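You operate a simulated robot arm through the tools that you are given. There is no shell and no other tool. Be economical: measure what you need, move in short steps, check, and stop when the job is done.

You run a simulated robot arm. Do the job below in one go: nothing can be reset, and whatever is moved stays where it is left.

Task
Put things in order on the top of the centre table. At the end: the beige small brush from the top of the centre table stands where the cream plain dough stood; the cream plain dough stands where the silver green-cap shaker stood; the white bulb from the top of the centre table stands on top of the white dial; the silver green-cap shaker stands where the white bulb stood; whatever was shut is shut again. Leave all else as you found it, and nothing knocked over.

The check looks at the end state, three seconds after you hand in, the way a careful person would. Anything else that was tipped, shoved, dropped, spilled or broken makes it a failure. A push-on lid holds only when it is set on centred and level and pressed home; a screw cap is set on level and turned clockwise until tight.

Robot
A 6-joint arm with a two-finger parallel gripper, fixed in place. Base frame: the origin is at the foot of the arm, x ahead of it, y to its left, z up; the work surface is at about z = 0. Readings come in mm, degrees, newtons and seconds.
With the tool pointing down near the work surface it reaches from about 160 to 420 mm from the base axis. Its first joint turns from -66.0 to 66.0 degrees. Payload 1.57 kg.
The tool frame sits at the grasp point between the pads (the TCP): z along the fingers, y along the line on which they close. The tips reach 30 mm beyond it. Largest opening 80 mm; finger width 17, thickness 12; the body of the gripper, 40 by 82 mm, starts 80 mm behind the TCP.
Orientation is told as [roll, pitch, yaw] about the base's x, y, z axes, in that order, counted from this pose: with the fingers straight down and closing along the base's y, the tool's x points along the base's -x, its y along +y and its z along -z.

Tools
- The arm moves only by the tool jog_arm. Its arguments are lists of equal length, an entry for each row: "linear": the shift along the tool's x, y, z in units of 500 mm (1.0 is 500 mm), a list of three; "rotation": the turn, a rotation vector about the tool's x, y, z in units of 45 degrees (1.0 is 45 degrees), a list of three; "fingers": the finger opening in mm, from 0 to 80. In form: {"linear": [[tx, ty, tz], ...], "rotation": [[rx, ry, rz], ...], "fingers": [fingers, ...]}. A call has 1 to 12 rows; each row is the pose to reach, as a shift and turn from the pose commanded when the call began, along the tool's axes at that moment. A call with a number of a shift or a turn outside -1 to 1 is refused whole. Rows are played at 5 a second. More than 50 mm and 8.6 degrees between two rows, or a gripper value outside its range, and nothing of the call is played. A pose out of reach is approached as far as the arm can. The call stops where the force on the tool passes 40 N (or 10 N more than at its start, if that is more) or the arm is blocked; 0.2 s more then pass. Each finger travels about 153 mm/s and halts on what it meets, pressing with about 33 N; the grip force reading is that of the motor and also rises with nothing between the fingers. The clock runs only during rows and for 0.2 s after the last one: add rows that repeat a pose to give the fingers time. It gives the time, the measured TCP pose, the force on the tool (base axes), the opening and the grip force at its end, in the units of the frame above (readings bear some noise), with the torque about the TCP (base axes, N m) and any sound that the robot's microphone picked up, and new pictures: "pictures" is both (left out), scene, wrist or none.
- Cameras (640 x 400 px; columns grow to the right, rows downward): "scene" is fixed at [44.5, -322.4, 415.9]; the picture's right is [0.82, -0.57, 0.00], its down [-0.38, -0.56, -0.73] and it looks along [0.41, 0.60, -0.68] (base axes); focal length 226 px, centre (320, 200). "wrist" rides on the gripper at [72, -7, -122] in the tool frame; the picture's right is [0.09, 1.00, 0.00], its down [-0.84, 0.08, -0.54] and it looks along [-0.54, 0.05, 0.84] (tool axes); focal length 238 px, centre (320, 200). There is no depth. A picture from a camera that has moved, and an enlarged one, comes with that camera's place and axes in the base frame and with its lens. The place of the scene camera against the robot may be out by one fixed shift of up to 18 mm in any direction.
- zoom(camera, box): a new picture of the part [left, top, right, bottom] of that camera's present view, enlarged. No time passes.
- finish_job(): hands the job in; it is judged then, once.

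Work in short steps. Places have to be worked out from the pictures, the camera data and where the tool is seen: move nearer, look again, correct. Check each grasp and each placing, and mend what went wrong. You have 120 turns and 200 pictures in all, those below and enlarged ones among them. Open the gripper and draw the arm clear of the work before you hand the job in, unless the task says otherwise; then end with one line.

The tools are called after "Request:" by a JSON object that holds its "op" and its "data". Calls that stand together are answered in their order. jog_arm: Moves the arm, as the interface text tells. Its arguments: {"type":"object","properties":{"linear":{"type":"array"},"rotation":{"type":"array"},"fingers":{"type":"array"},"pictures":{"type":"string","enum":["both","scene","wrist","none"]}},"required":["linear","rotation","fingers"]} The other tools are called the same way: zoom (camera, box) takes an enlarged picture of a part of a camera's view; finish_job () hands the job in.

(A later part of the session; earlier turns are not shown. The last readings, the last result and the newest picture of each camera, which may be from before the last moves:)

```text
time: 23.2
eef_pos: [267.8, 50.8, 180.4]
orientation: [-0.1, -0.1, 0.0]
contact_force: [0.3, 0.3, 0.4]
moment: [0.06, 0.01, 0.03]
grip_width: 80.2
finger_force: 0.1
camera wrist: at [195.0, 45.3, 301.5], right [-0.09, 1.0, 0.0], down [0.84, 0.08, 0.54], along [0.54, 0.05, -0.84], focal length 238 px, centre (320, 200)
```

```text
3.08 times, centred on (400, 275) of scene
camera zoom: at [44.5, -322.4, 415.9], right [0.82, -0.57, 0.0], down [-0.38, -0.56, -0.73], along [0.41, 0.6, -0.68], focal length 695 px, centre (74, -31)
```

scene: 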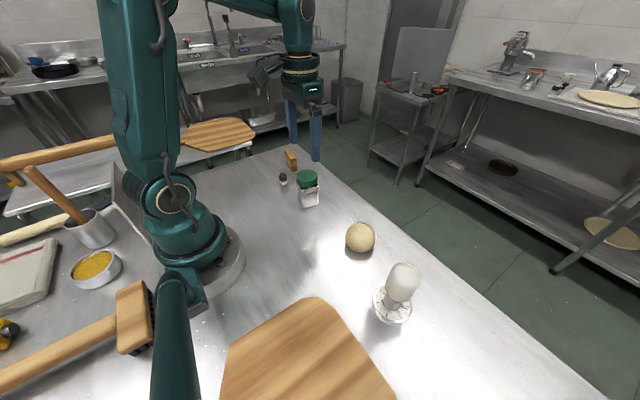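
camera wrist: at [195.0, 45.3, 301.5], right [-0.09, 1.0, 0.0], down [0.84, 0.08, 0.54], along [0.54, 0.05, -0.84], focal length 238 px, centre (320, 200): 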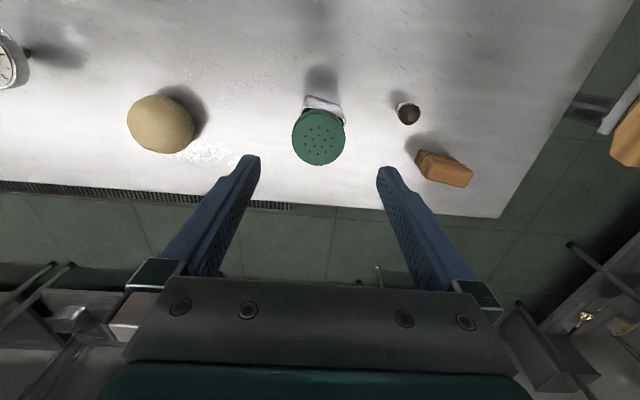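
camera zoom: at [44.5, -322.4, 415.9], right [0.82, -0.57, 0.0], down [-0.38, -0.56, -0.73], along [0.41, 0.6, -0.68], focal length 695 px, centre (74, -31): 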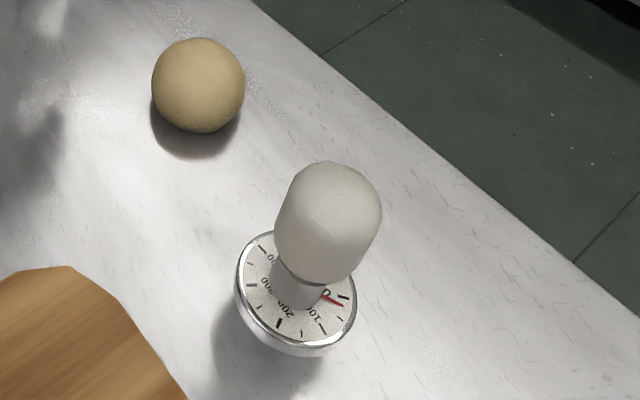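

Shaker body is about 43 mm square, centred near (268,51), with sides turned about -12.5° in yaw. I'll rotate to match and lower to z=130 for a check.

Request:
{"op": "jog_arm", "data": {"linear": [[0, 0, 0.03], [0, 0, 0.06], [0, 0, 0.1], [0, 0, 0.1]], "rotation": [[0, 0, 0.1], [0, 0, 0.2], [0, 0, 0.278], [0, 0, 0.278]], "fingers": [80, 80, 80, 80], "pictures": "wrist"}}

Request:
{"op": "zoom", "data": {"camera": "wrist", "box": [230, 80, 410, 210]}}

```text
time: 24.2
eef_pos: [265.7, 50.5, 130.8]
orientation: [0.1, 0.0, -12.4]
contact_force: [-0.3, -0.6, 0.3]
moment: [0.01, -0.03, 0.02]
grip_width: 79.9
finger_force: 0.1
camera wrist: at [194.4, 60.4, 251.3], right [0.12, 0.99, 0.0], down [0.83, -0.11, 0.54], along [0.54, -0.07, -0.84], focal length 238 px, centre (320, 200)
```

wrist: 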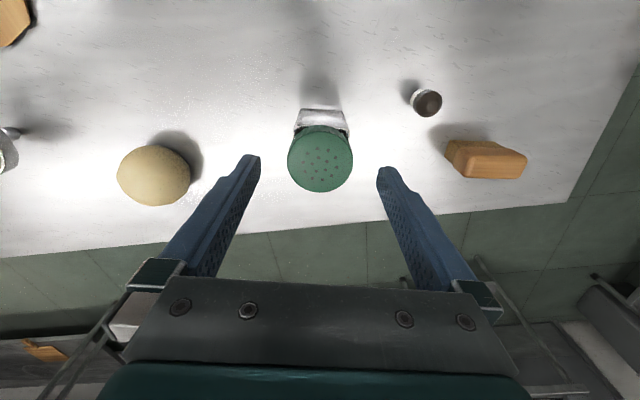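

```text
3.08 times, centred on (320, 145) of wrist
camera zoom: at [194.4, 60.4, 251.3], right [0.12, 0.99, 0.0], down [0.83, -0.11, 0.54], along [0.54, -0.07, -0.84], focal length 733 px, centre (320, 369)
```

zoom: 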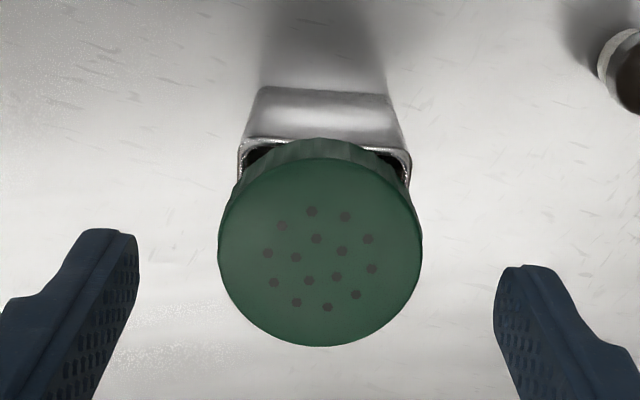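

Alignment is good: cap centre (267,51), side edges parallel to the fingers. Descending to z≈40.

Request:
{"op": "jog_arm", "data": {"linear": [[-0.002, 0, 0.05], [-0.003, 0, 0.1], [-0.003, 0, 0.15], [-0.003, 0, 0.182], [-0.003, 0, 0.182]], "rotation": [[0, 0, 0], [0, 0, 0], [0, 0, 0], [0, 0, 0], [0, 0, 0]], "fingers": [80, 80, 80, 80, 80], "pictures": "wrist"}}

```text
time: 25.4
eef_pos: [267.3, 50.7, 38.2]
orientation: [-0.1, 0.0, -12.4]
contact_force: [0.0, 1.1, 0.5]
moment: [-0.01, 0.02, -0.01]
grip_width: 79.8
finger_force: 0.1
camera wrist: at [196.0, 60.5, 160.3], right [0.12, 0.99, 0.0], down [0.83, -0.1, 0.54], along [0.54, -0.07, -0.84], focal length 238 px, centre (320, 200)
```

wrist: 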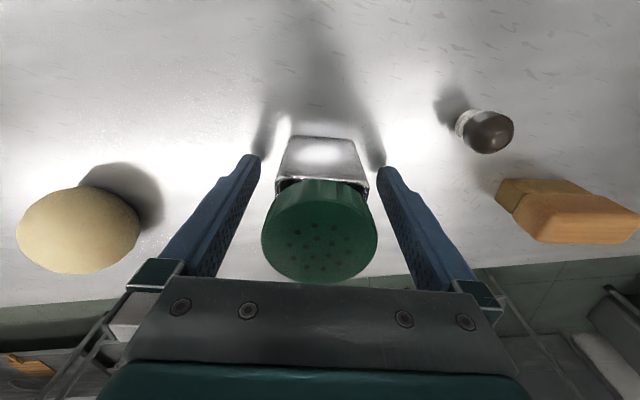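

Shaker is centred; closing slowly on the body.

Request:
{"op": "jog_arm", "data": {"linear": [[0, 0, 0], [0, 0, 0], [0, 0, 0], [0, 0, 0], [0, 0, 0], [0, 0, 0], [0, 0, 0], [0, 0, 0], [0, 0, 0]], "rotation": [[0, 0, 0], [0, 0, 0], [0, 0, 0], [0, 0, 0], [0, 0, 0], [0, 0, 0], [0, 0, 0], [0, 0, 0], [0, 0, 0]], "fingers": [60, 54, 51, 48, 46, 44, 42, 38, 35], "pictures": "wrist"}}

```text
time: 27.4
eef_pos: [267.6, 50.9, 39.1]
orientation: [0.0, 0.0, -12.3]
contact_force: [-1.2, -0.6, -0.5]
moment: [0.0, 0.0, 0.0]
grip_width: 49.5
finger_force: 33.2
camera wrist: at [196.0, 60.5, 160.5], right [0.12, 0.99, 0.0], down [0.83, -0.1, 0.54], along [0.54, -0.07, -0.84], focal length 238 px, centre (320, 200)
```

wrist: 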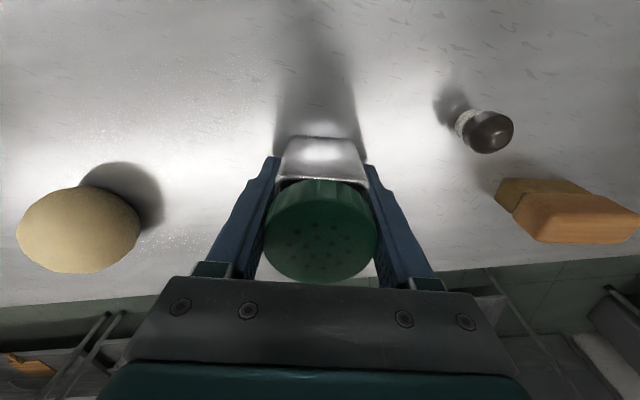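

Grip at 49.5 mm, probably touching the cap and the body rim. I'll lift 25 mm and check that the whole shaker comes up.

Request:
{"op": "jog_arm", "data": {"linear": [[0, 0, -0.01], [0, 0, -0.03], [0, 0, -0.05], [0, 0, -0.05]], "rotation": [[0, 0, 0], [0, 0, 0], [0, 0, 0], [0, 0, 0]], "fingers": [35, 35, 35, 35], "pictures": "wrist"}}

Request:
{"op": "zoom", "data": {"camera": "scene", "box": [260, 130, 360, 220]}}

```text
time: 28.4
eef_pos: [268.1, 49.3, 64.6]
orientation: [0.0, -0.1, -12.4]
contact_force: [-0.1, -0.5, -0.3]
moment: [-0.04, 0.0, -0.01]
grip_width: 49.4
finger_force: 33.7
camera wrist: at [195.8, 60.1, 186.0], right [0.12, 0.99, 0.0], down [0.83, -0.1, 0.54], along [0.54, -0.07, -0.84], focal length 238 px, centre (320, 200)
```

wrist: 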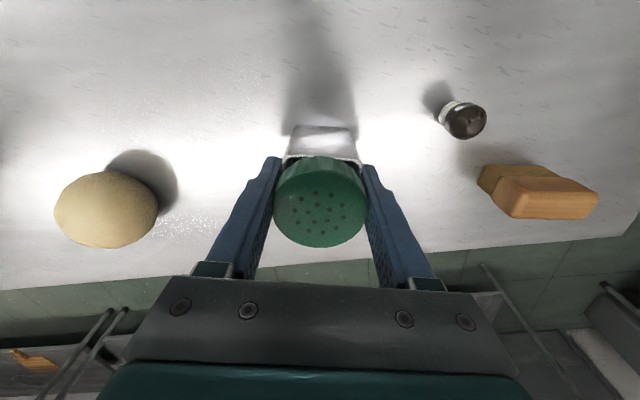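

```text
4.44 times, centred on (310, 175) of scene
camera zoom: at [44.5, -322.4, 415.9], right [0.82, -0.57, 0.0], down [-0.38, -0.56, -0.73], along [0.41, 0.6, -0.68], focal length 1004 px, centre (364, 311)
```

zoom: 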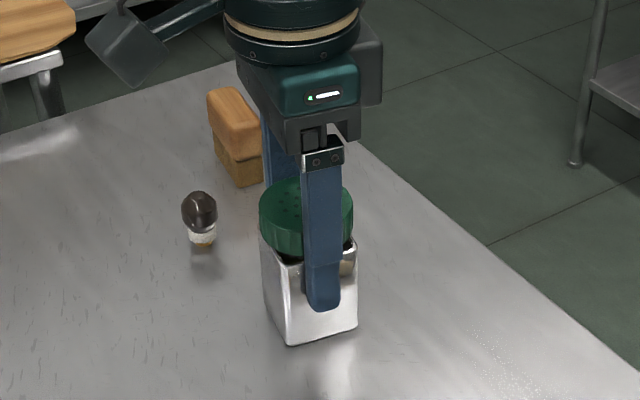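

The shaker hasn't moved: its corner and cap sit at the same pixels, so the fingers slid upward along it. I'll check the contact closely before trying again.

Request:
{"op": "zoom", "data": {"camera": "wrist", "box": [240, 110, 400, 260]}}

Request:
{"op": "zoom", "data": {"camera": "scene", "box": [285, 155, 335, 215]}}

```text
2.67 times, centred on (320, 185) of wrist
camera zoom: at [195.8, 60.1, 186.0], right [0.12, 0.99, 0.0], down [0.83, -0.1, 0.54], along [0.54, -0.07, -0.84], focal length 636 px, centre (320, 240)
```

zoom: 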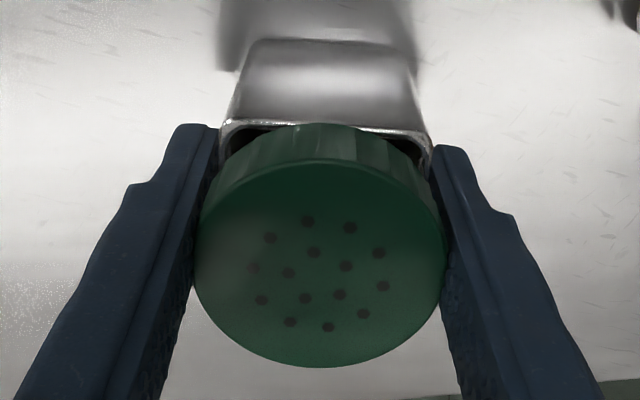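

```text
6.67 times, centred on (310, 185) of scene
camera zoom: at [44.5, -322.4, 415.9], right [0.82, -0.57, 0.0], down [-0.38, -0.56, -0.73], along [0.41, 0.6, -0.68], focal length 1506 px, centre (387, 300)
```

zoom: 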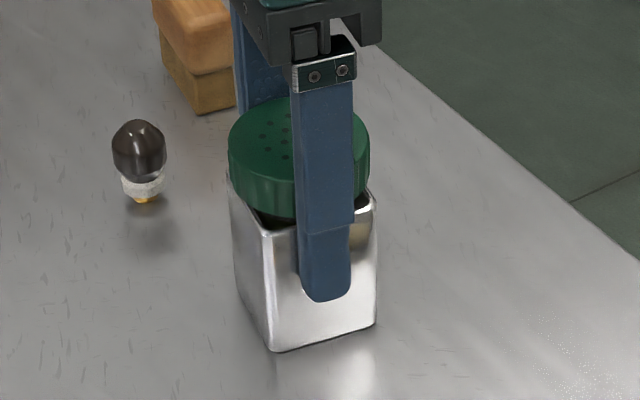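

The pads only bear on the wider cap. It's safer to grip the steel body itself from a tilted approach below the cap. I'll open, rise, then tilt 40°.

Request:
{"op": "jog_arm", "data": {"linear": [[0, 0, 0], [0, 0, 0], [0, 0, 0], [0, 0, -0.08], [0, 0, -0.16], [0, 0, -0.23], [0, 0, -0.23]], "rotation": [[0, 0, 0], [0, 0, 0], [0, 0, 0], [0, 0, 0], [0, 0, 0], [0, 0, 0], [0, 0, 0]], "fingers": [50, 60, 80, 80, 80, 80, 80], "pictures": "none"}}

Request:
{"op": "jog_arm", "data": {"linear": [[0.03, 0, 0], [0.06, 0, 0.02], [0.09, 0, 0.05], [0.11, 0, 0.08], [0.12, 0, 0.11], [0.1345, 0.001, 0.14], [0.1345, 0.001, 0.14]], "rotation": [[0, -0.15, 0], [0, -0.3, 0], [0, -0.45, 0], [0, -0.6, 0], [0, -0.75, 0], [0, -0.889, 0], [0, -0.889, 0]], "fingers": [80, 80, 80, 80, 80, 80, 80], "pictures": "both"}}

```text
time: 30.0
eef_pos: [269.7, 49.9, 179.6]
orientation: [0.1, 0.0, -12.4]
contact_force: [0.6, 0.4, 0.0]
moment: [0.01, -0.01, 0.01]
grip_width: 80.1
finger_force: 0.1
```

```text
time: 31.6
eef_pos: [231.6, 113.8, 150.5]
orientation: [-0.1, -40.1, -12.3]
contact_force: [-0.2, 0.1, 0.3]
moment: [0.01, 0.02, 0.0]
grip_width: 80.2
finger_force: 0.0
out of reach, approached as far as the arm can: row 4, 5, 6, 7
camera wrist: at [100.1, 136.2, 197.6], right [0.14, 0.99, -0.06], down [0.3, 0.01, 0.95], along [0.94, -0.16, -0.3], focal length 238 px, centre (320, 200)
```

scene: 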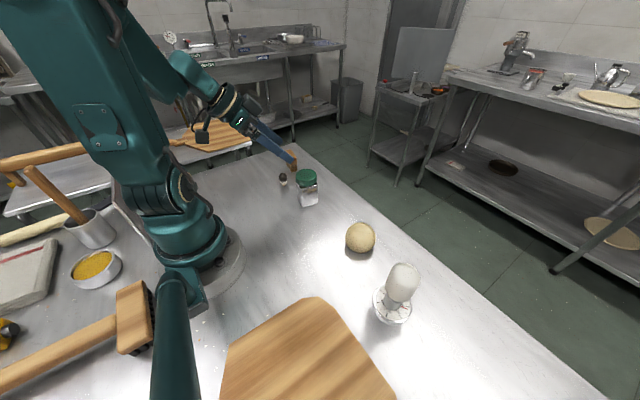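
wrist: 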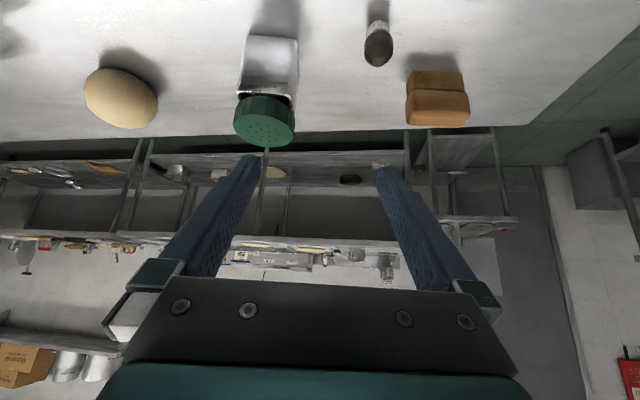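

That tilt toward the base is out of reach. Tilting the other way, with the gripper coming from the outer side, keeps the wrist at a larger radius. First I return to vertical above the shaker.

Request:
{"op": "jog_arm", "data": {"linear": [[-0.034, 0, -0.006], [-0.068, 0, -0.012], [-0.102, 0, -0.018], [-0.136, 0, -0.024], [-0.17, 0, -0.03], [-0.205, -0.001, -0.037], [-0.205, -0.001, -0.037]], "rotation": [[0, 0.15, 0], [0, 0.3, 0], [0, 0.45, 0], [0, 0.6, 0], [0, 0.75, 0], [0, 0.889, 0], [0, 0.889, 0]], "fingers": [80, 80, 80, 80, 80, 80, 80], "pictures": "none"}}

```text
time: 33.2
eef_pos: [297.0, 97.9, 231.9]
orientation: [0.1, 0.0, -12.5]
contact_force: [-0.4, -0.1, -0.8]
moment: [0.02, -0.02, -0.03]
grip_width: 79.9
finger_force: 0.1
```

Now tilting +40° (fingers pointing inward) and moving to the approach start outside the shaker.

Request:
{"op": "jog_arm", "data": {"linear": [[-0.03, -0.03, 0.0], [-0.06, -0.06, 0.02], [-0.098, -0.104, 0.04], [-0.098, -0.104, 0.1], [-0.098, -0.104, 0.16], [-0.098, -0.104, 0.22], [-0.098, -0.104, 0.244], [-0.098, -0.104, 0.244]], "rotation": [[0, 0.15, 0], [0, 0.3, 0], [0, 0.45, 0], [0, 0.6, 0], [0, 0.75, 0], [0, 0.889, 0], [0, 0.889, 0], [0, 0.889, 0]], "fingers": [80, 80, 80, 80, 80, 80, 80, 80], "pictures": "both"}}

Request:
{"op": "zoom", "data": {"camera": "wrist", "box": [230, 80, 410, 210]}}

```text
time: 34.7
eef_pos: [264.9, 35.5, 111.0]
orientation: [0.7, 40.5, -11.5]
contact_force: [2.3, -0.5, 14.8]
moment: [0.6, 0.03, -0.09]
grip_width: 79.2
finger_force: 0.0
out of reach, approached as far as the arm can: row 2, 3, 4, 5, 6, 7
stopped in row 7: the force on the tool passed its limit at 63 N (the readings are from after the stop); the commanded pose is now the measured one
camera wrist: at [287.7, 22.3, 249.8], right [0.14, 0.99, 0.07], down [0.98, -0.13, -0.13], along [-0.12, 0.09, -0.99], focal length 238 px, centre (320, 200)
```

scene: 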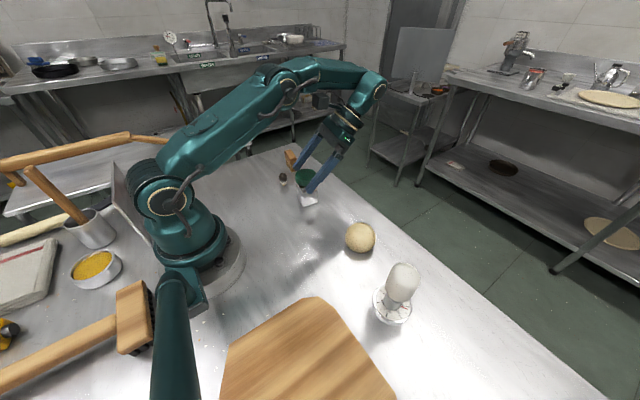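
wrist: 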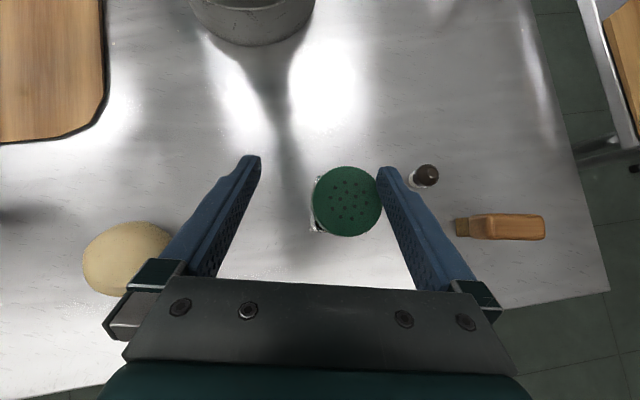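

```text
3.08 times, centred on (320, 145) of wrist
camera zoom: at [287.7, 22.3, 249.8], right [0.14, 0.99, 0.07], down [0.98, -0.13, -0.13], along [-0.12, 0.09, -0.99], focal length 733 px, centre (320, 369)
```

zoom: 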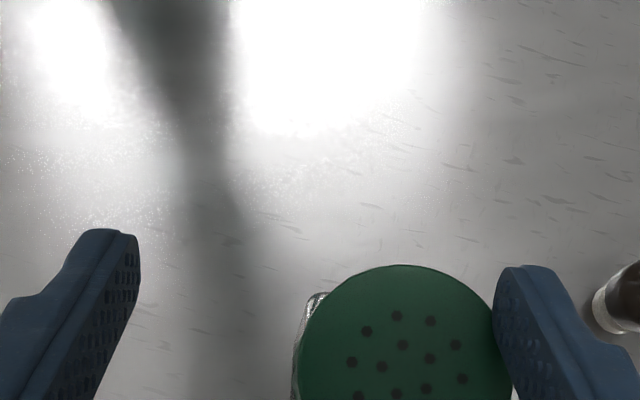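

The approach was limited by reach and a finger tip came down on the cap (63 N). I'll lift straight up at once and inspect the shaker.

Request:
{"op": "jog_arm", "data": {"linear": [[0.0129, 0, -0.0153], [0.04, 0, -0.047], [0.077, 0, -0.092], [0.077, 0, -0.092]], "rotation": [[0, 0, 0], [0, -0.1, 0], [0, -0.25, 0], [0, -0.25, 0]], "fingers": [80, 80, 80, 80], "pictures": "both"}}

Request:
{"op": "zoom", "data": {"camera": "scene", "box": [260, 130, 360, 220]}}

Request:
{"op": "zoom", "data": {"camera": "wrist", "box": [230, 80, 410, 210]}}

```text
time: 35.7
eef_pos: [265.3, 32.1, 171.5]
orientation: [0.5, 29.1, -11.8]
contact_force: [0.1, 0.5, -0.3]
moment: [-0.01, 0.02, 0.03]
grip_width: 79.9
finger_force: 0.0
out of reach, approached as far as the arm can: row 1
camera wrist: at [260.9, 26.8, 311.5], right [0.13, 0.99, 0.05], down [0.99, -0.13, 0.06], along [0.07, 0.04, -1.0], focal length 238 px, centre (320, 200)
```

scene: 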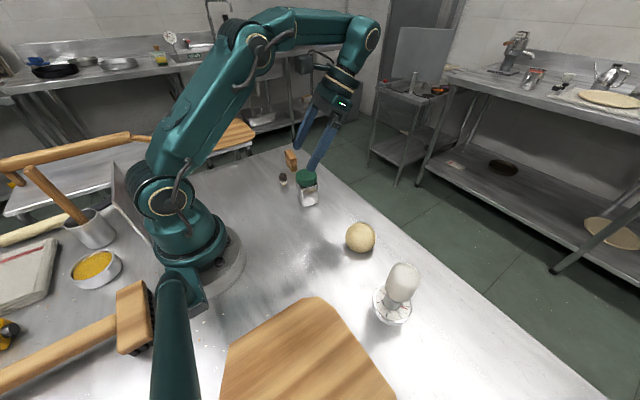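
wrist: 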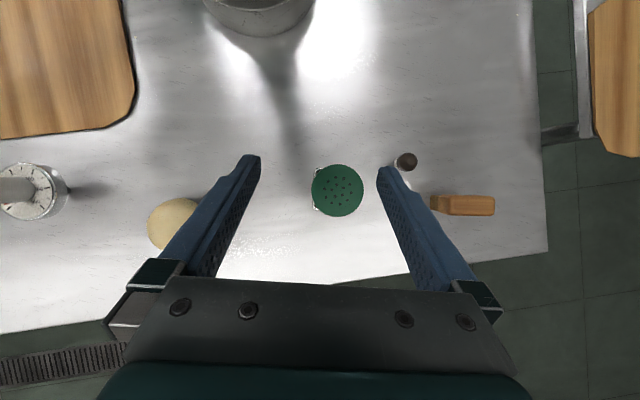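

```text
4.44 times, centred on (310, 175) of scene
camera zoom: at [44.5, -322.4, 415.9], right [0.82, -0.57, 0.0], down [-0.38, -0.56, -0.73], along [0.41, 0.6, -0.68], focal length 1004 px, centre (364, 311)
```

zoom: 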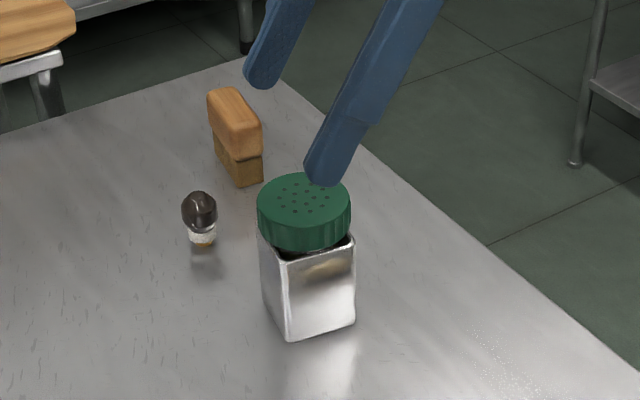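

```text
3.08 times, centred on (320, 145) of wrist
camera zoom: at [260.9, 26.8, 311.5], right [0.13, 0.99, 0.05], down [0.99, -0.13, 0.06], along [0.07, 0.04, -1.0], focal length 733 px, centre (320, 369)
```

zoom: 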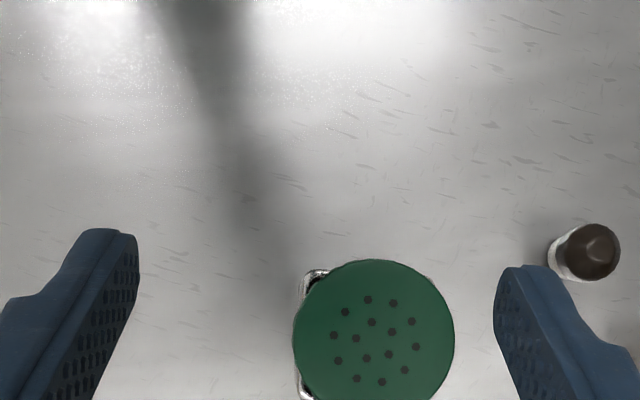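

The shaker is upright and capped, shifted about 3 mm, now near (267.5,53.7). The original spot (267.5,51) is recorded. I'll hover with a 40° tilt directly over it, then descend vertically with the fingers straddling it.

Request:
{"op": "jog_arm", "data": {"linear": [[-0.005, 0.043, 0.01], [-0.0426, 0.043, 0.07], [-0.0426, 0.043, 0.07]], "rotation": [[0, 0.12, 0], [0, 0.244, 0], [0, 0.244, 0]], "fingers": [80, 80, 80], "pictures": "both"}}

Request:
{"op": "zoom", "data": {"camera": "wrist", "box": [230, 120, 410, 280]}}

```text
time: 36.5
eef_pos: [258.0, 55.3, 121.6]
orientation: [0.7, 40.3, -11.7]
contact_force: [-0.2, 0.5, 0.3]
moment: [0.02, -0.01, -0.01]
grip_width: 79.9
finger_force: 0.1
out of reach, approached as far as the arm can: row 1, 2, 3
camera wrist: at [280.2, 42.4, 260.5], right [0.14, 0.99, 0.07], down [0.98, -0.13, -0.13], along [-0.12, 0.09, -0.99], focal length 238 px, centre (320, 200)
```

scene: 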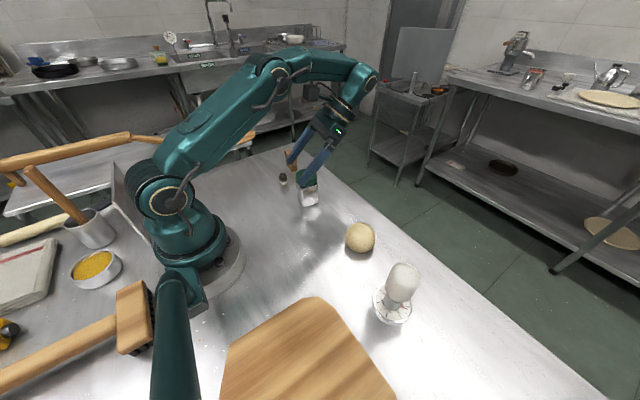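
wrist: 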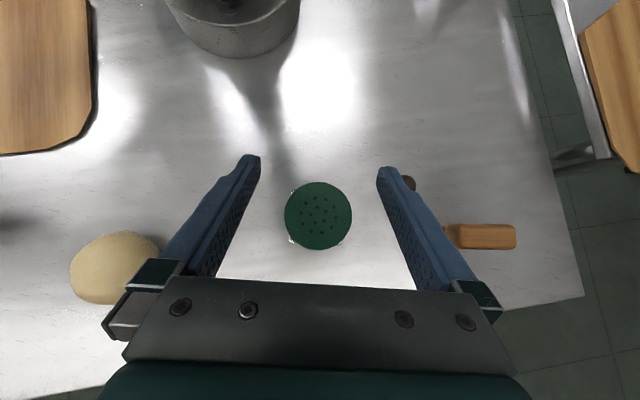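

```text
2.50 times, centred on (320, 200) of wrist
camera zoom: at [280.2, 42.4, 260.5], right [0.14, 0.99, 0.07], down [0.98, -0.13, -0.13], along [-0.12, 0.09, -0.99], focal length 596 px, centre (320, 200)
```

zoom: 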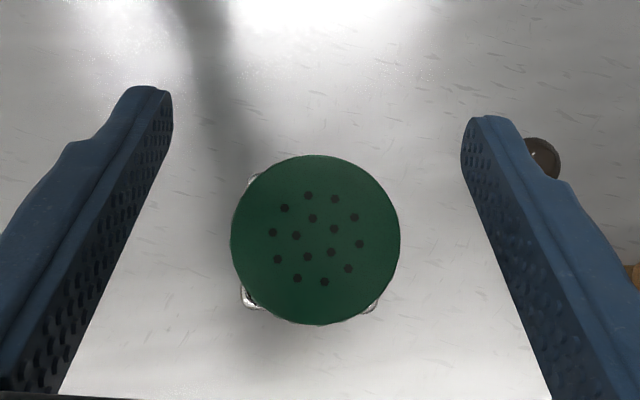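

The fingers straddle the shaker evenly. Descending to z≈34 with the TCP just outside the shaker's centre.

Request:
{"op": "jog_arm", "data": {"linear": [[-0.034, 0.001, 0.028], [-0.068, 0.002, 0.057], [-0.102, 0.0026, 0.085], [-0.136, 0.0026, 0.114], [-0.136, 0.0026, 0.114]], "rotation": [[0, 0, 0], [0, 0, 0], [0, 0, 0], [0, 0, 0], [0, 0, 0]], "fingers": [80, 80, 80, 80, 80], "pictures": "both"}}

Request:
{"op": "zoom", "data": {"camera": "scene", "box": [260, 130, 360, 220]}}

```text
time: 37.7
eef_pos: [273.5, 53.5, 34.1]
orientation: [0.7, 40.3, -11.8]
contact_force: [0.4, -0.4, -0.2]
moment: [-0.03, 0.01, -0.01]
grip_width: 80.1
finger_force: 0.1
camera wrist: at [295.7, 41.4, 173.4], right [0.14, 0.99, 0.07], down [0.98, -0.13, -0.13], along [-0.12, 0.08, -0.99], focal length 238 px, centre (320, 200)
```

scene: 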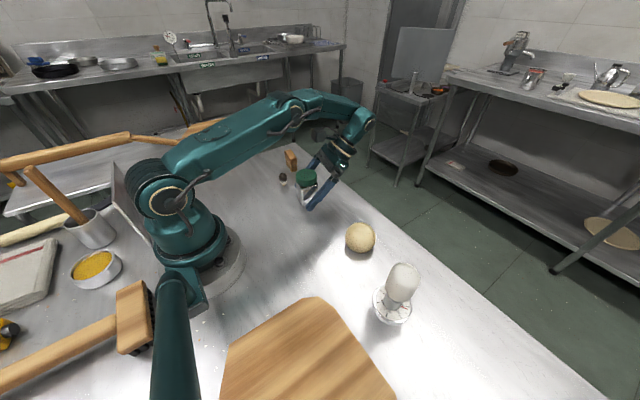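
wrist: 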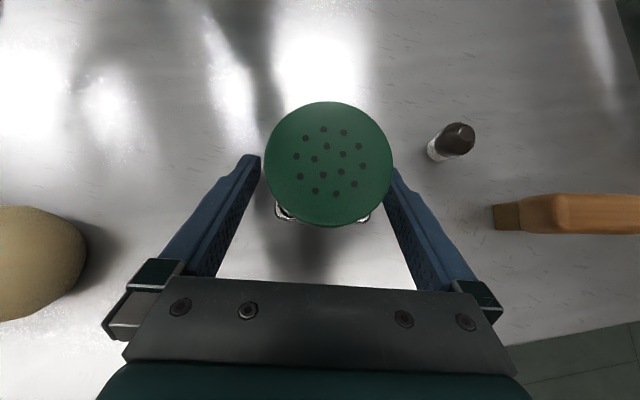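

```text
4.44 times, centred on (310, 175) of scene
camera zoom: at [44.5, -322.4, 415.9], right [0.82, -0.57, 0.0], down [-0.38, -0.56, -0.73], along [0.41, 0.6, -0.68], focal length 1004 px, centre (364, 311)
```

zoom: 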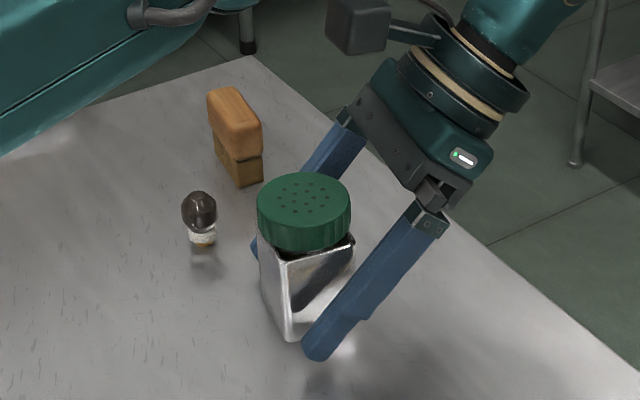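

Everything is in place and centred, allowing for the camera skew. Closing slowly on the body.

Request:
{"op": "jog_arm", "data": {"linear": [[0, 0, 0], [0, 0, 0], [0, 0, 0], [0, 0, 0], [0, 0, 0], [0, 0, 0], [0, 0, 0], [0, 0, 0], [0, 0, 0]], "rotation": [[0, 0, 0], [0, 0, 0], [0, 0, 0], [0, 0, 0], [0, 0, 0], [0, 0, 0], [0, 0, 0], [0, 0, 0], [0, 0, 0]], "fingers": [60, 54, 51, 48, 46, 44, 42, 38, 35], "pictures": "wrist"}}

Request:
{"op": "zoom", "data": {"camera": "scene", "box": [260, 130, 360, 220]}}

```text
time: 39.7
eef_pos: [274.2, 52.7, 35.9]
orientation: [0.5, 40.3, -11.7]
contact_force: [0.5, -0.9, 1.4]
moment: [-0.07, 0.11, 0.0]
grip_width: 45.8
finger_force: 32.9
camera wrist: at [295.6, 41.5, 173.8], right [0.14, 0.99, 0.07], down [0.98, -0.13, -0.13], along [-0.12, 0.08, -0.99], focal length 238 px, centre (320, 200)
```

wrist: 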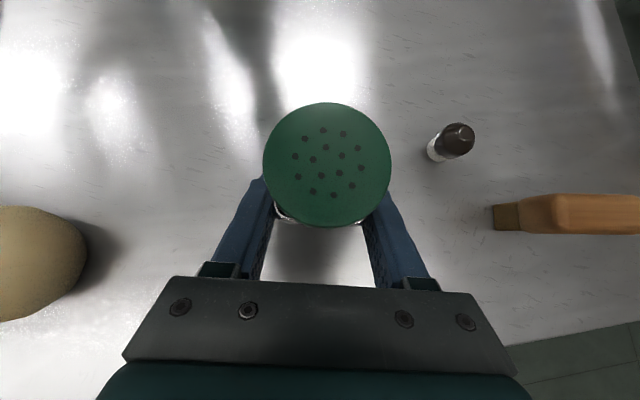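

```text
4.44 times, centred on (310, 175) of scene
camera zoom: at [44.5, -322.4, 415.9], right [0.82, -0.57, 0.0], down [-0.38, -0.56, -0.73], along [0.41, 0.6, -0.68], focal length 1004 px, centre (364, 311)
```

zoom: 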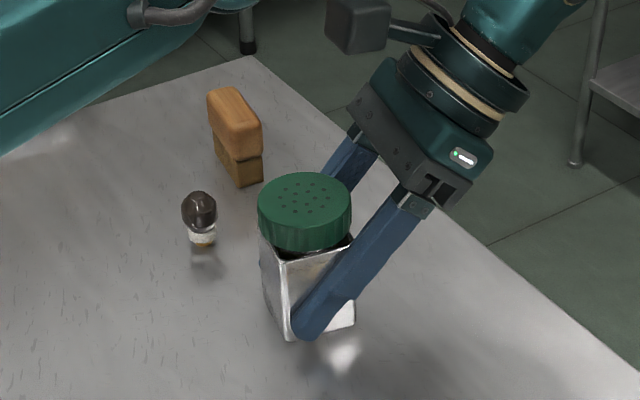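

Grip at 45.8 mm on the steel body. Lifting 15 mm to test.

Request:
{"op": "jog_arm", "data": {"linear": [[0.006, 0, -0.008], [0.013, 0, -0.015], [0.0194, 0, -0.0229], [0.0194, 0, -0.0229]], "rotation": [[0, 0, 0], [0, 0, 0], [0, 0, 0], [0, 0, 0]], "fingers": [30, 30, 30, 30], "pictures": "wrist"}}

Request:
{"op": "zoom", "data": {"camera": "scene", "box": [260, 130, 360, 220]}}

```text
time: 40.7
eef_pos: [274.4, 54.0, 49.6]
orientation: [0.6, 40.3, -11.7]
contact_force: [-0.4, -0.9, -1.7]
moment: [0.0, 0.0, 0.01]
grip_width: 45.8
finger_force: 33.0
camera wrist: at [295.4, 41.5, 188.5], right [0.14, 0.99, 0.07], down [0.98, -0.13, -0.13], along [-0.12, 0.08, -0.99], focal length 238 px, centre (320, 200)
```

wrist: 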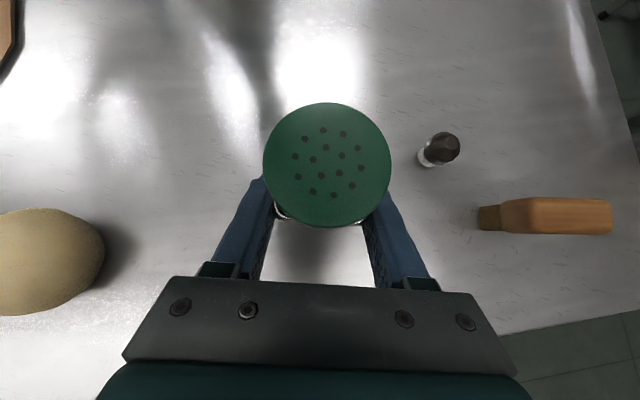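

```text
4.44 times, centred on (310, 175) of scene
camera zoom: at [44.5, -322.4, 415.9], right [0.82, -0.57, 0.0], down [-0.38, -0.56, -0.73], along [0.41, 0.6, -0.68], focal length 1004 px, centre (364, 311)
```

zoom: 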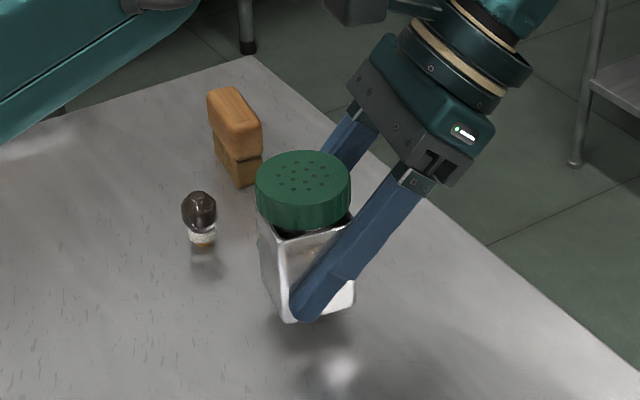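

The shaker is held cleanly by its body. I'll lift more and carry it toward the bulb's old spot (189.3,210), staying above the small black bulb.

Request:
{"op": "jog_arm", "data": {"linear": [[0.016, 0, -0.019], [0.036, 0, -0.042], [0.065, 0.045, -0.02], [0.1, 0.1, 0.005], [0.135, 0.155, 0.035], [0.17, 0.21, 0.065], [0.2, 0.255, 0.088], [0.209, 0.273, 0.0956], [0.209, 0.273, 0.0956]], "rotation": [[0, 0, 0], [0, 0, 0], [0, 0, 0], [0, 0, 0], [0, 0, 0], [0, 0, 0], [0, 0, 0], [0, 0, 0], [0, 0, 0]], "fingers": [30, 30, 30, 30, 30, 30, 30, 30, 30], "pictures": "both"}}

Request:
{"op": "zoom", "data": {"camera": "scene", "box": [210, 110, 330, 210]}}

```text
time: 42.7
eef_pos: [193.2, 210.4, 80.6]
orientation: [0.7, 40.3, -11.8]
contact_force: [0.7, -1.1, -1.1]
moment: [0.01, -0.04, 0.0]
grip_width: 45.7
finger_force: 33.5
camera wrist: at [215.5, 198.1, 220.8], right [0.14, 0.99, 0.07], down [0.98, -0.13, -0.13], along [-0.12, 0.08, -0.99], focal length 238 px, centre (320, 200)
```

scene: 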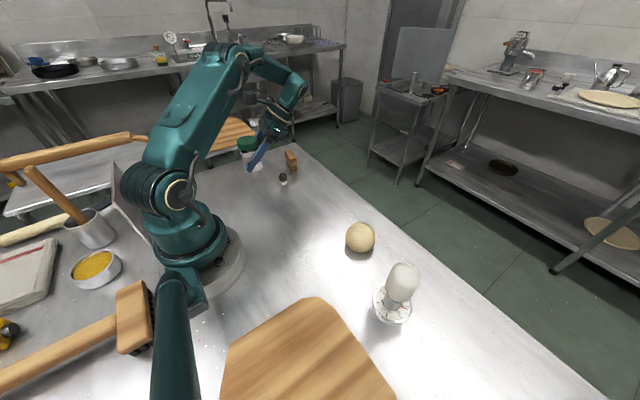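
wrist: 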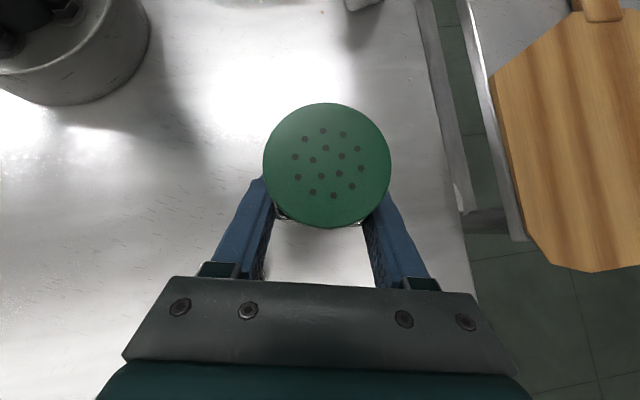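

```text
4.00 times, centred on (270, 160) of scene
camera zoom: at [44.5, -322.4, 415.9], right [0.82, -0.57, 0.0], down [-0.38, -0.56, -0.73], along [0.41, 0.6, -0.68], focal length 904 px, centre (520, 360)
```

zoom: 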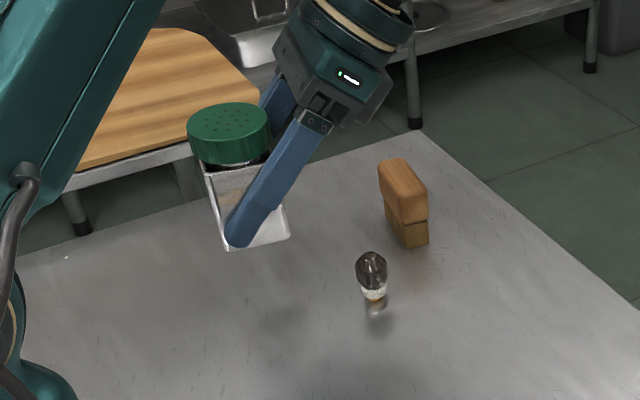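

Hovering over the old bulb spot. Lowering 43 mm, then gently to contact.

Request:
{"op": "jog_arm", "data": {"linear": [[-0.02, 0, 0.0235], [-0.04, 0, 0.047], [-0.05, 0, 0.059], [-0.0556, 0, 0.0656], [-0.0556, 0, 0.0656]], "rotation": [[0, 0, 0], [0, 0, 0], [0, 0, 0], [0, 0, 0], [0, 0, 0]], "fingers": [30, 30, 30, 30, 30], "pictures": "none"}}

Request:
{"op": "jog_arm", "data": {"linear": [[-0.0013, 0, 0.0015], [-0.0013, 0, 0.0015]], "rotation": [[0, 0, 0], [0, 0, 0]], "fingers": [30, 30], "pictures": "none"}}

Request:
{"op": "jog_arm", "data": {"linear": [[-0.0013, 0, 0.0015], [-0.0013, 0, 0.0015]], "rotation": [[0, 0, 0], [0, 0, 0]], "fingers": [30, 30], "pictures": "none"}}

Request:
{"op": "zoom", "data": {"camera": "scene", "box": [210, 120, 310, 210]}}

```text
time: 43.9
eef_pos: [194.0, 210.6, 37.8]
orientation: [0.6, 40.1, -11.7]
contact_force: [-0.9, -0.3, -0.8]
moment: [0.01, 0.0, 0.01]
grip_width: 45.6
finger_force: 33.2
```

```text
time: 44.5
eef_pos: [193.4, 210.4, 38.0]
orientation: [0.6, 40.3, -11.7]
contact_force: [0.0, 0.2, -0.9]
moment: [-0.02, 0.0, 0.02]
grip_width: 45.6
finger_force: 32.5
```

```text
time: 45.1
eef_pos: [193.3, 209.7, 36.7]
orientation: [0.6, 40.3, -11.7]
contact_force: [-0.2, 0.2, -1.4]
moment: [0.01, 0.0, 0.02]
grip_width: 46.1
finger_force: 33.1
```

```text
4.44 times, centred on (260, 165) of scene
camera zoom: at [44.5, -322.4, 415.9], right [0.82, -0.57, 0.0], down [-0.38, -0.56, -0.73], along [0.41, 0.6, -0.68], focal length 1004 px, centre (587, 356)
```

zoom: 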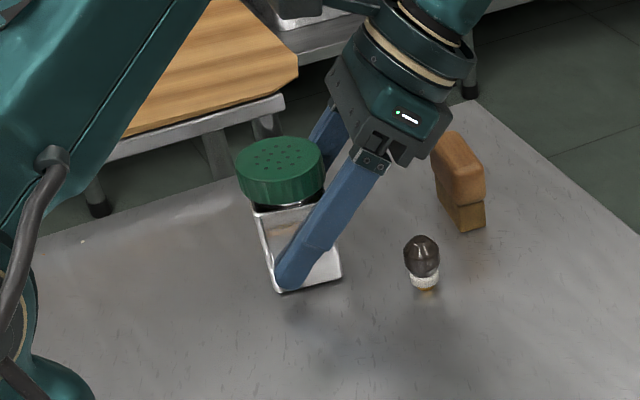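

Still about 1–2 mm off the table. I'll keep easing down in 0.7–1 mm steps until the force shows contact.

Request:
{"op": "jog_arm", "data": {"linear": [[-0.0013, 0, 0.0015], [-0.0013, 0, 0.0015]], "rotation": [[0, 0, 0], [0, 0, 0]], "fingers": [30, 30], "pictures": "none"}}

Request:
{"op": "jog_arm", "data": {"linear": [[-0.001, 0, 0.0012], [-0.001, 0, 0.0012]], "rotation": [[0, 0, 0], [0, 0, 0]], "fingers": [30, 30], "pictures": "none"}}

```text
time: 45.7
eef_pos: [192.8, 210.7, 35.5]
orientation: [0.6, 40.3, -11.8]
contact_force: [0.2, 0.4, -1.7]
moment: [0.0, 0.02, 0.0]
grip_width: 45.8
finger_force: 32.9
```

```text
time: 46.3
eef_pos: [194.9, 211.0, 35.2]
orientation: [0.8, 40.4, -11.6]
contact_force: [1.7, -0.3, 3.6]
moment: [-0.12, 0.09, 0.03]
grip_width: 46.0
finger_force: 33.2
```

Contact at 3.6 N. Releasing slowly.

Request:
{"op": "jog_arm", "data": {"linear": [[0, 0, 0], [0, 0, 0], [0, 0, 0], [0, 0, 0], [0, 0, 0], [0, 0, 0], [0, 0, 0]], "rotation": [[0, 0, 0], [0, 0, 0], [0, 0, 0], [0, 0, 0], [0, 0, 0], [0, 0, 0], [0, 0, 0]], "fingers": [44, 46, 48, 52, 60, 80, 80], "pictures": "wrist"}}

Request:
{"op": "zoom", "data": {"camera": "scene", "box": [210, 120, 310, 210]}}

```text
time: 47.9
eef_pos: [194.4, 210.1, 35.1]
orientation: [0.5, 40.3, -11.6]
contact_force: [-0.2, 0.7, -0.3]
moment: [0.0, -0.02, 0.0]
grip_width: 80.0
finger_force: 0.1
camera wrist: at [216.0, 198.3, 173.6], right [0.14, 0.99, 0.07], down [0.98, -0.13, -0.13], along [-0.12, 0.08, -0.99], focal length 238 px, centre (320, 200)
```

wrist: 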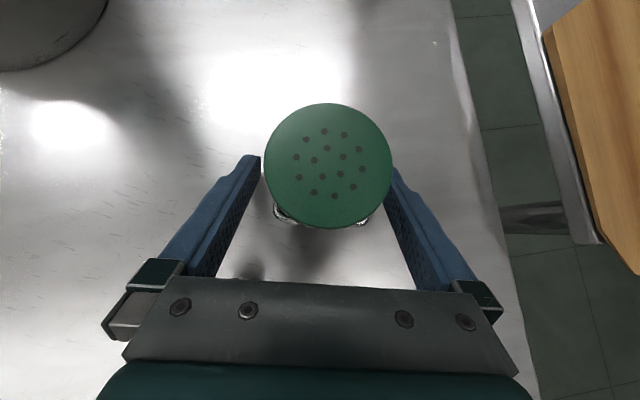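

```text
4.44 times, centred on (260, 165) of scene
camera zoom: at [44.5, -322.4, 415.9], right [0.82, -0.57, 0.0], down [-0.38, -0.56, -0.73], along [0.41, 0.6, -0.68], focal length 1004 px, centre (587, 356)
```

zoom: 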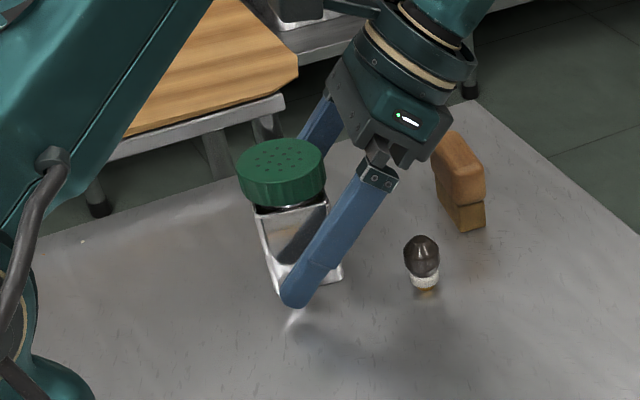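

The shaker stands, capped, at the old bulb spot. I'll raise straight up with the fingers straddling, and return the tool to vertical once clear.

Request:
{"op": "jog_arm", "data": {"linear": [[0.05, 0, -0.059], [0.1, 0, -0.118], [0.14, 0, -0.165], [0.168, 0, -0.198], [0.168, 0, -0.198], [0.168, 0, -0.198], [0.168, 0, -0.198], [0.168, 0, -0.198], [0.168, 0, -0.198], [0.168, 0, -0.198]], "rotation": [[0, 0, 0], [0, 0, 0], [0, 0, 0], [0, -0.15, 0], [0, -0.3, 0], [0, -0.45, 0], [0, -0.6, 0], [0, -0.75, 0], [0, -0.896, 0], [0, -0.896, 0]], "fingers": [80, 80, 80, 80, 80, 80, 80, 80, 80, 80], "pictures": "both"}}

Request:
{"op": "zoom", "data": {"camera": "wrist", "box": [240, 100, 400, 200]}}

Request:
{"op": "zoom", "data": {"camera": "scene", "box": [210, 120, 310, 210]}}

```text
time: 50.1
eef_pos: [194.1, 210.2, 164.2]
orientation: [0.5, -0.3, -12.2]
contact_force: [0.7, -0.3, 0.5]
moment: [0.01, 0.02, 0.05]
grip_width: 80.0
finger_force: 0.1
camera wrist: at [121.3, 217.5, 285.7], right [0.12, 0.99, 0.01], down [0.83, -0.1, 0.54], along [0.54, -0.06, -0.84], focal length 238 px, centre (320, 200)
```

scene: 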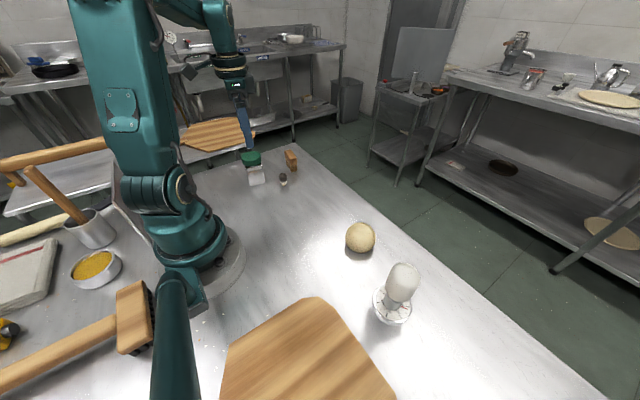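
wrist: 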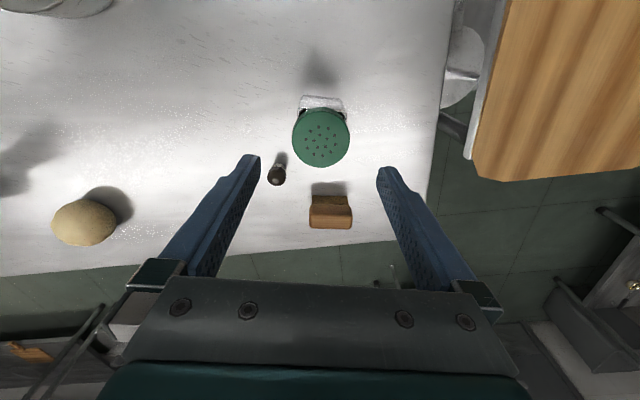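

```text
4.00 times, centred on (320, 150) of wrist
camera zoom: at [121.3, 217.5, 285.7], right [0.12, 0.99, 0.01], down [0.83, -0.1, 0.54], along [0.54, -0.06, -0.84], focal length 953 px, centre (320, 400)
```

zoom: 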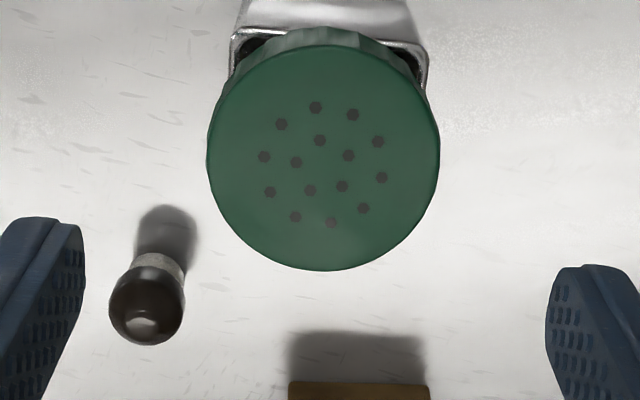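

```text
4.44 times, centred on (260, 165) of scene
camera zoom: at [44.5, -322.4, 415.9], right [0.82, -0.57, 0.0], down [-0.38, -0.56, -0.73], along [0.41, 0.6, -0.68], focal length 1004 px, centre (587, 356)
```

zoom: 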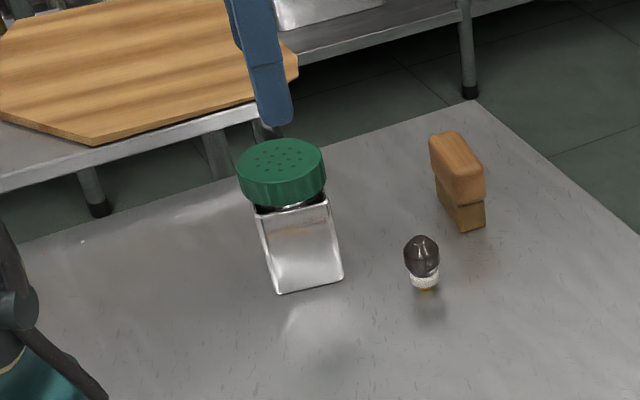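

Shaker sits at (189.2,211), within 1 mm of the bulb's old spot. Next I hover over the dough near (283.5,-127) with yaw back to 0.

Request:
{"op": "jog_arm", "data": {"linear": [[-0.04, -0.078, 0], [-0.08, -0.156, 0], [-0.12, -0.234, 0], [-0.16, -0.312, 0], [-0.2, -0.39, 0], [-0.24, -0.468, 0], [-0.28, -0.546, 0], [-0.317, -0.621, 0], [-0.317, -0.621, 0]], "rotation": [[0, 0, -0.05], [0, 0, -0.1], [0, 0, -0.15], [0, 0, -0.2], [0, 0, -0.25], [0, 0, -0.271], [0, 0, -0.271], [0, 0, -0.271], [0, 0, -0.271]], "fingers": [80, 80, 80, 80, 80, 80, 80, 80, 80], "pictures": "both"}}

Request:
{"op": "zoom", "data": {"camera": "wrist", "box": [240, 80, 400, 200]}}

```text
time: 52.1
eef_pos: [282.9, -128.1, 161.8]
orientation: [0.6, -0.1, 0.1]
contact_force: [0.0, 0.5, 0.2]
moment: [-0.02, 0.0, 0.0]
grip_width: 80.1
finger_force: 0.0
camera wrist: at [210.4, -135.7, 283.4], right [-0.09, 1.0, 0.01], down [0.84, 0.07, 0.54], along [0.54, 0.06, -0.84], focal length 238 px, centre (320, 200)
```

scene: 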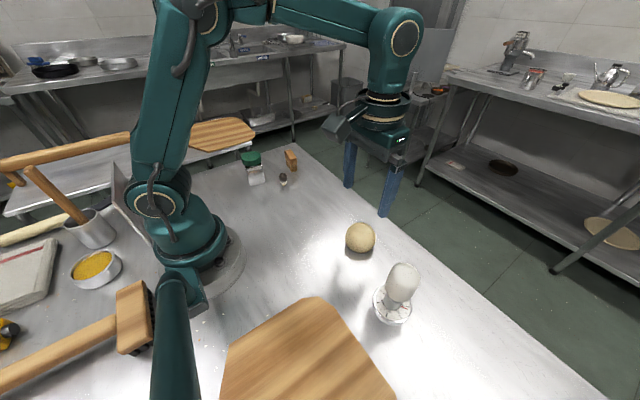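
wrist: 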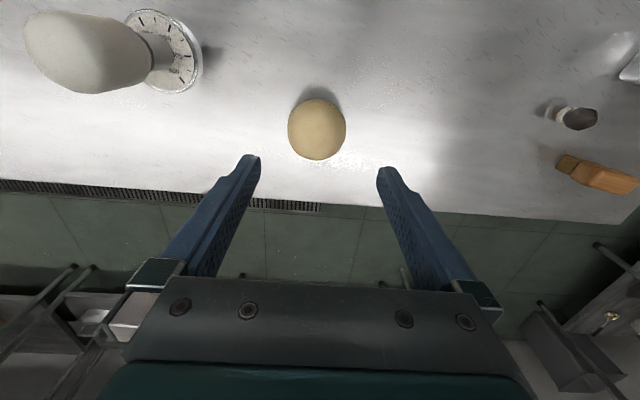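

```text
3.33 times, centred on (320, 140) of wrist
camera zoom: at [210.4, -135.7, 283.4], right [-0.09, 1.0, 0.01], down [0.84, 0.07, 0.54], along [0.54, 0.06, -0.84], focal length 794 px, centre (320, 400)
```

zoom: 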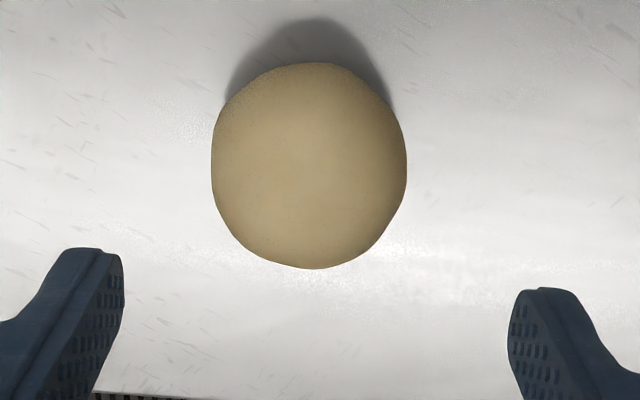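

Dough centre is about (285.5,-129.3), 62 mm across, centre height ≈26. I'll align, remove the slight roll, and descend to z≈75 first.

Request:
{"op": "jog_arm", "data": {"linear": [[-0.0056, -0.003, 0.06], [-0.0056, -0.004, 0.12], [-0.0056, -0.004, 0.17], [-0.0056, -0.004, 0.17]], "rotation": [[0.013, 0, 0], [0.013, 0, 0], [0.013, 0, 0], [0.013, 0, 0]], "fingers": [80, 80, 80, 80], "pictures": "wrist"}}

Request:
{"op": "zoom", "data": {"camera": "wrist", "box": [230, 120, 410, 250]}}

```text
time: 53.1
eef_pos: [287.3, -128.9, 75.6]
orientation: [-0.1, -0.1, 0.0]
contact_force: [0.4, -0.2, 0.5]
moment: [0.0, -0.01, 0.0]
grip_width: 80.2
finger_force: 0.1
camera wrist: at [214.5, -134.5, 197.9], right [-0.09, 1.0, 0.0], down [0.84, 0.08, 0.54], along [0.54, 0.05, -0.84], focal length 238 px, centre (320, 200)
```

wrist: 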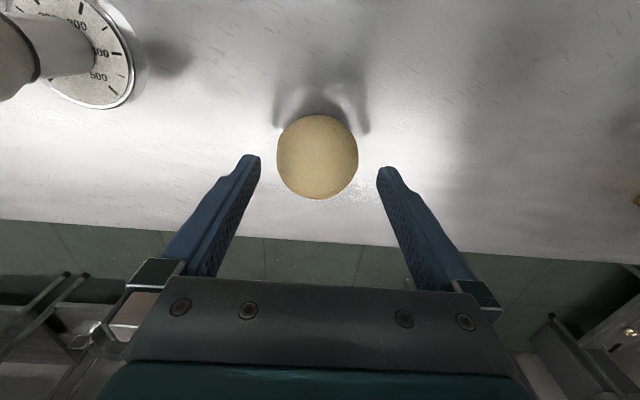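

```text
3.08 times, centred on (320, 185) of wrist
camera zoom: at [214.5, -134.5, 197.9], right [-0.09, 1.0, 0.0], down [0.84, 0.08, 0.54], along [0.54, 0.05, -0.84], focal length 733 px, centre (320, 246)
```

zoom: 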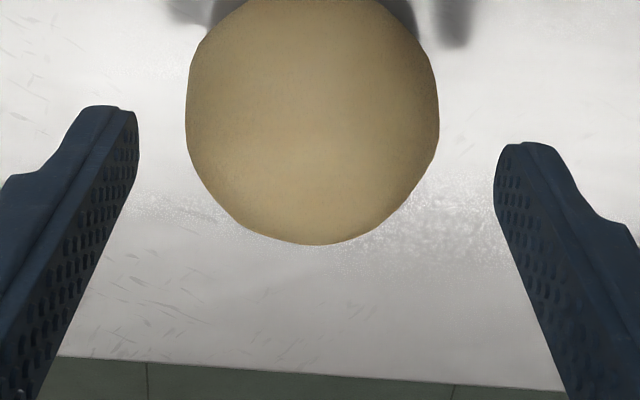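

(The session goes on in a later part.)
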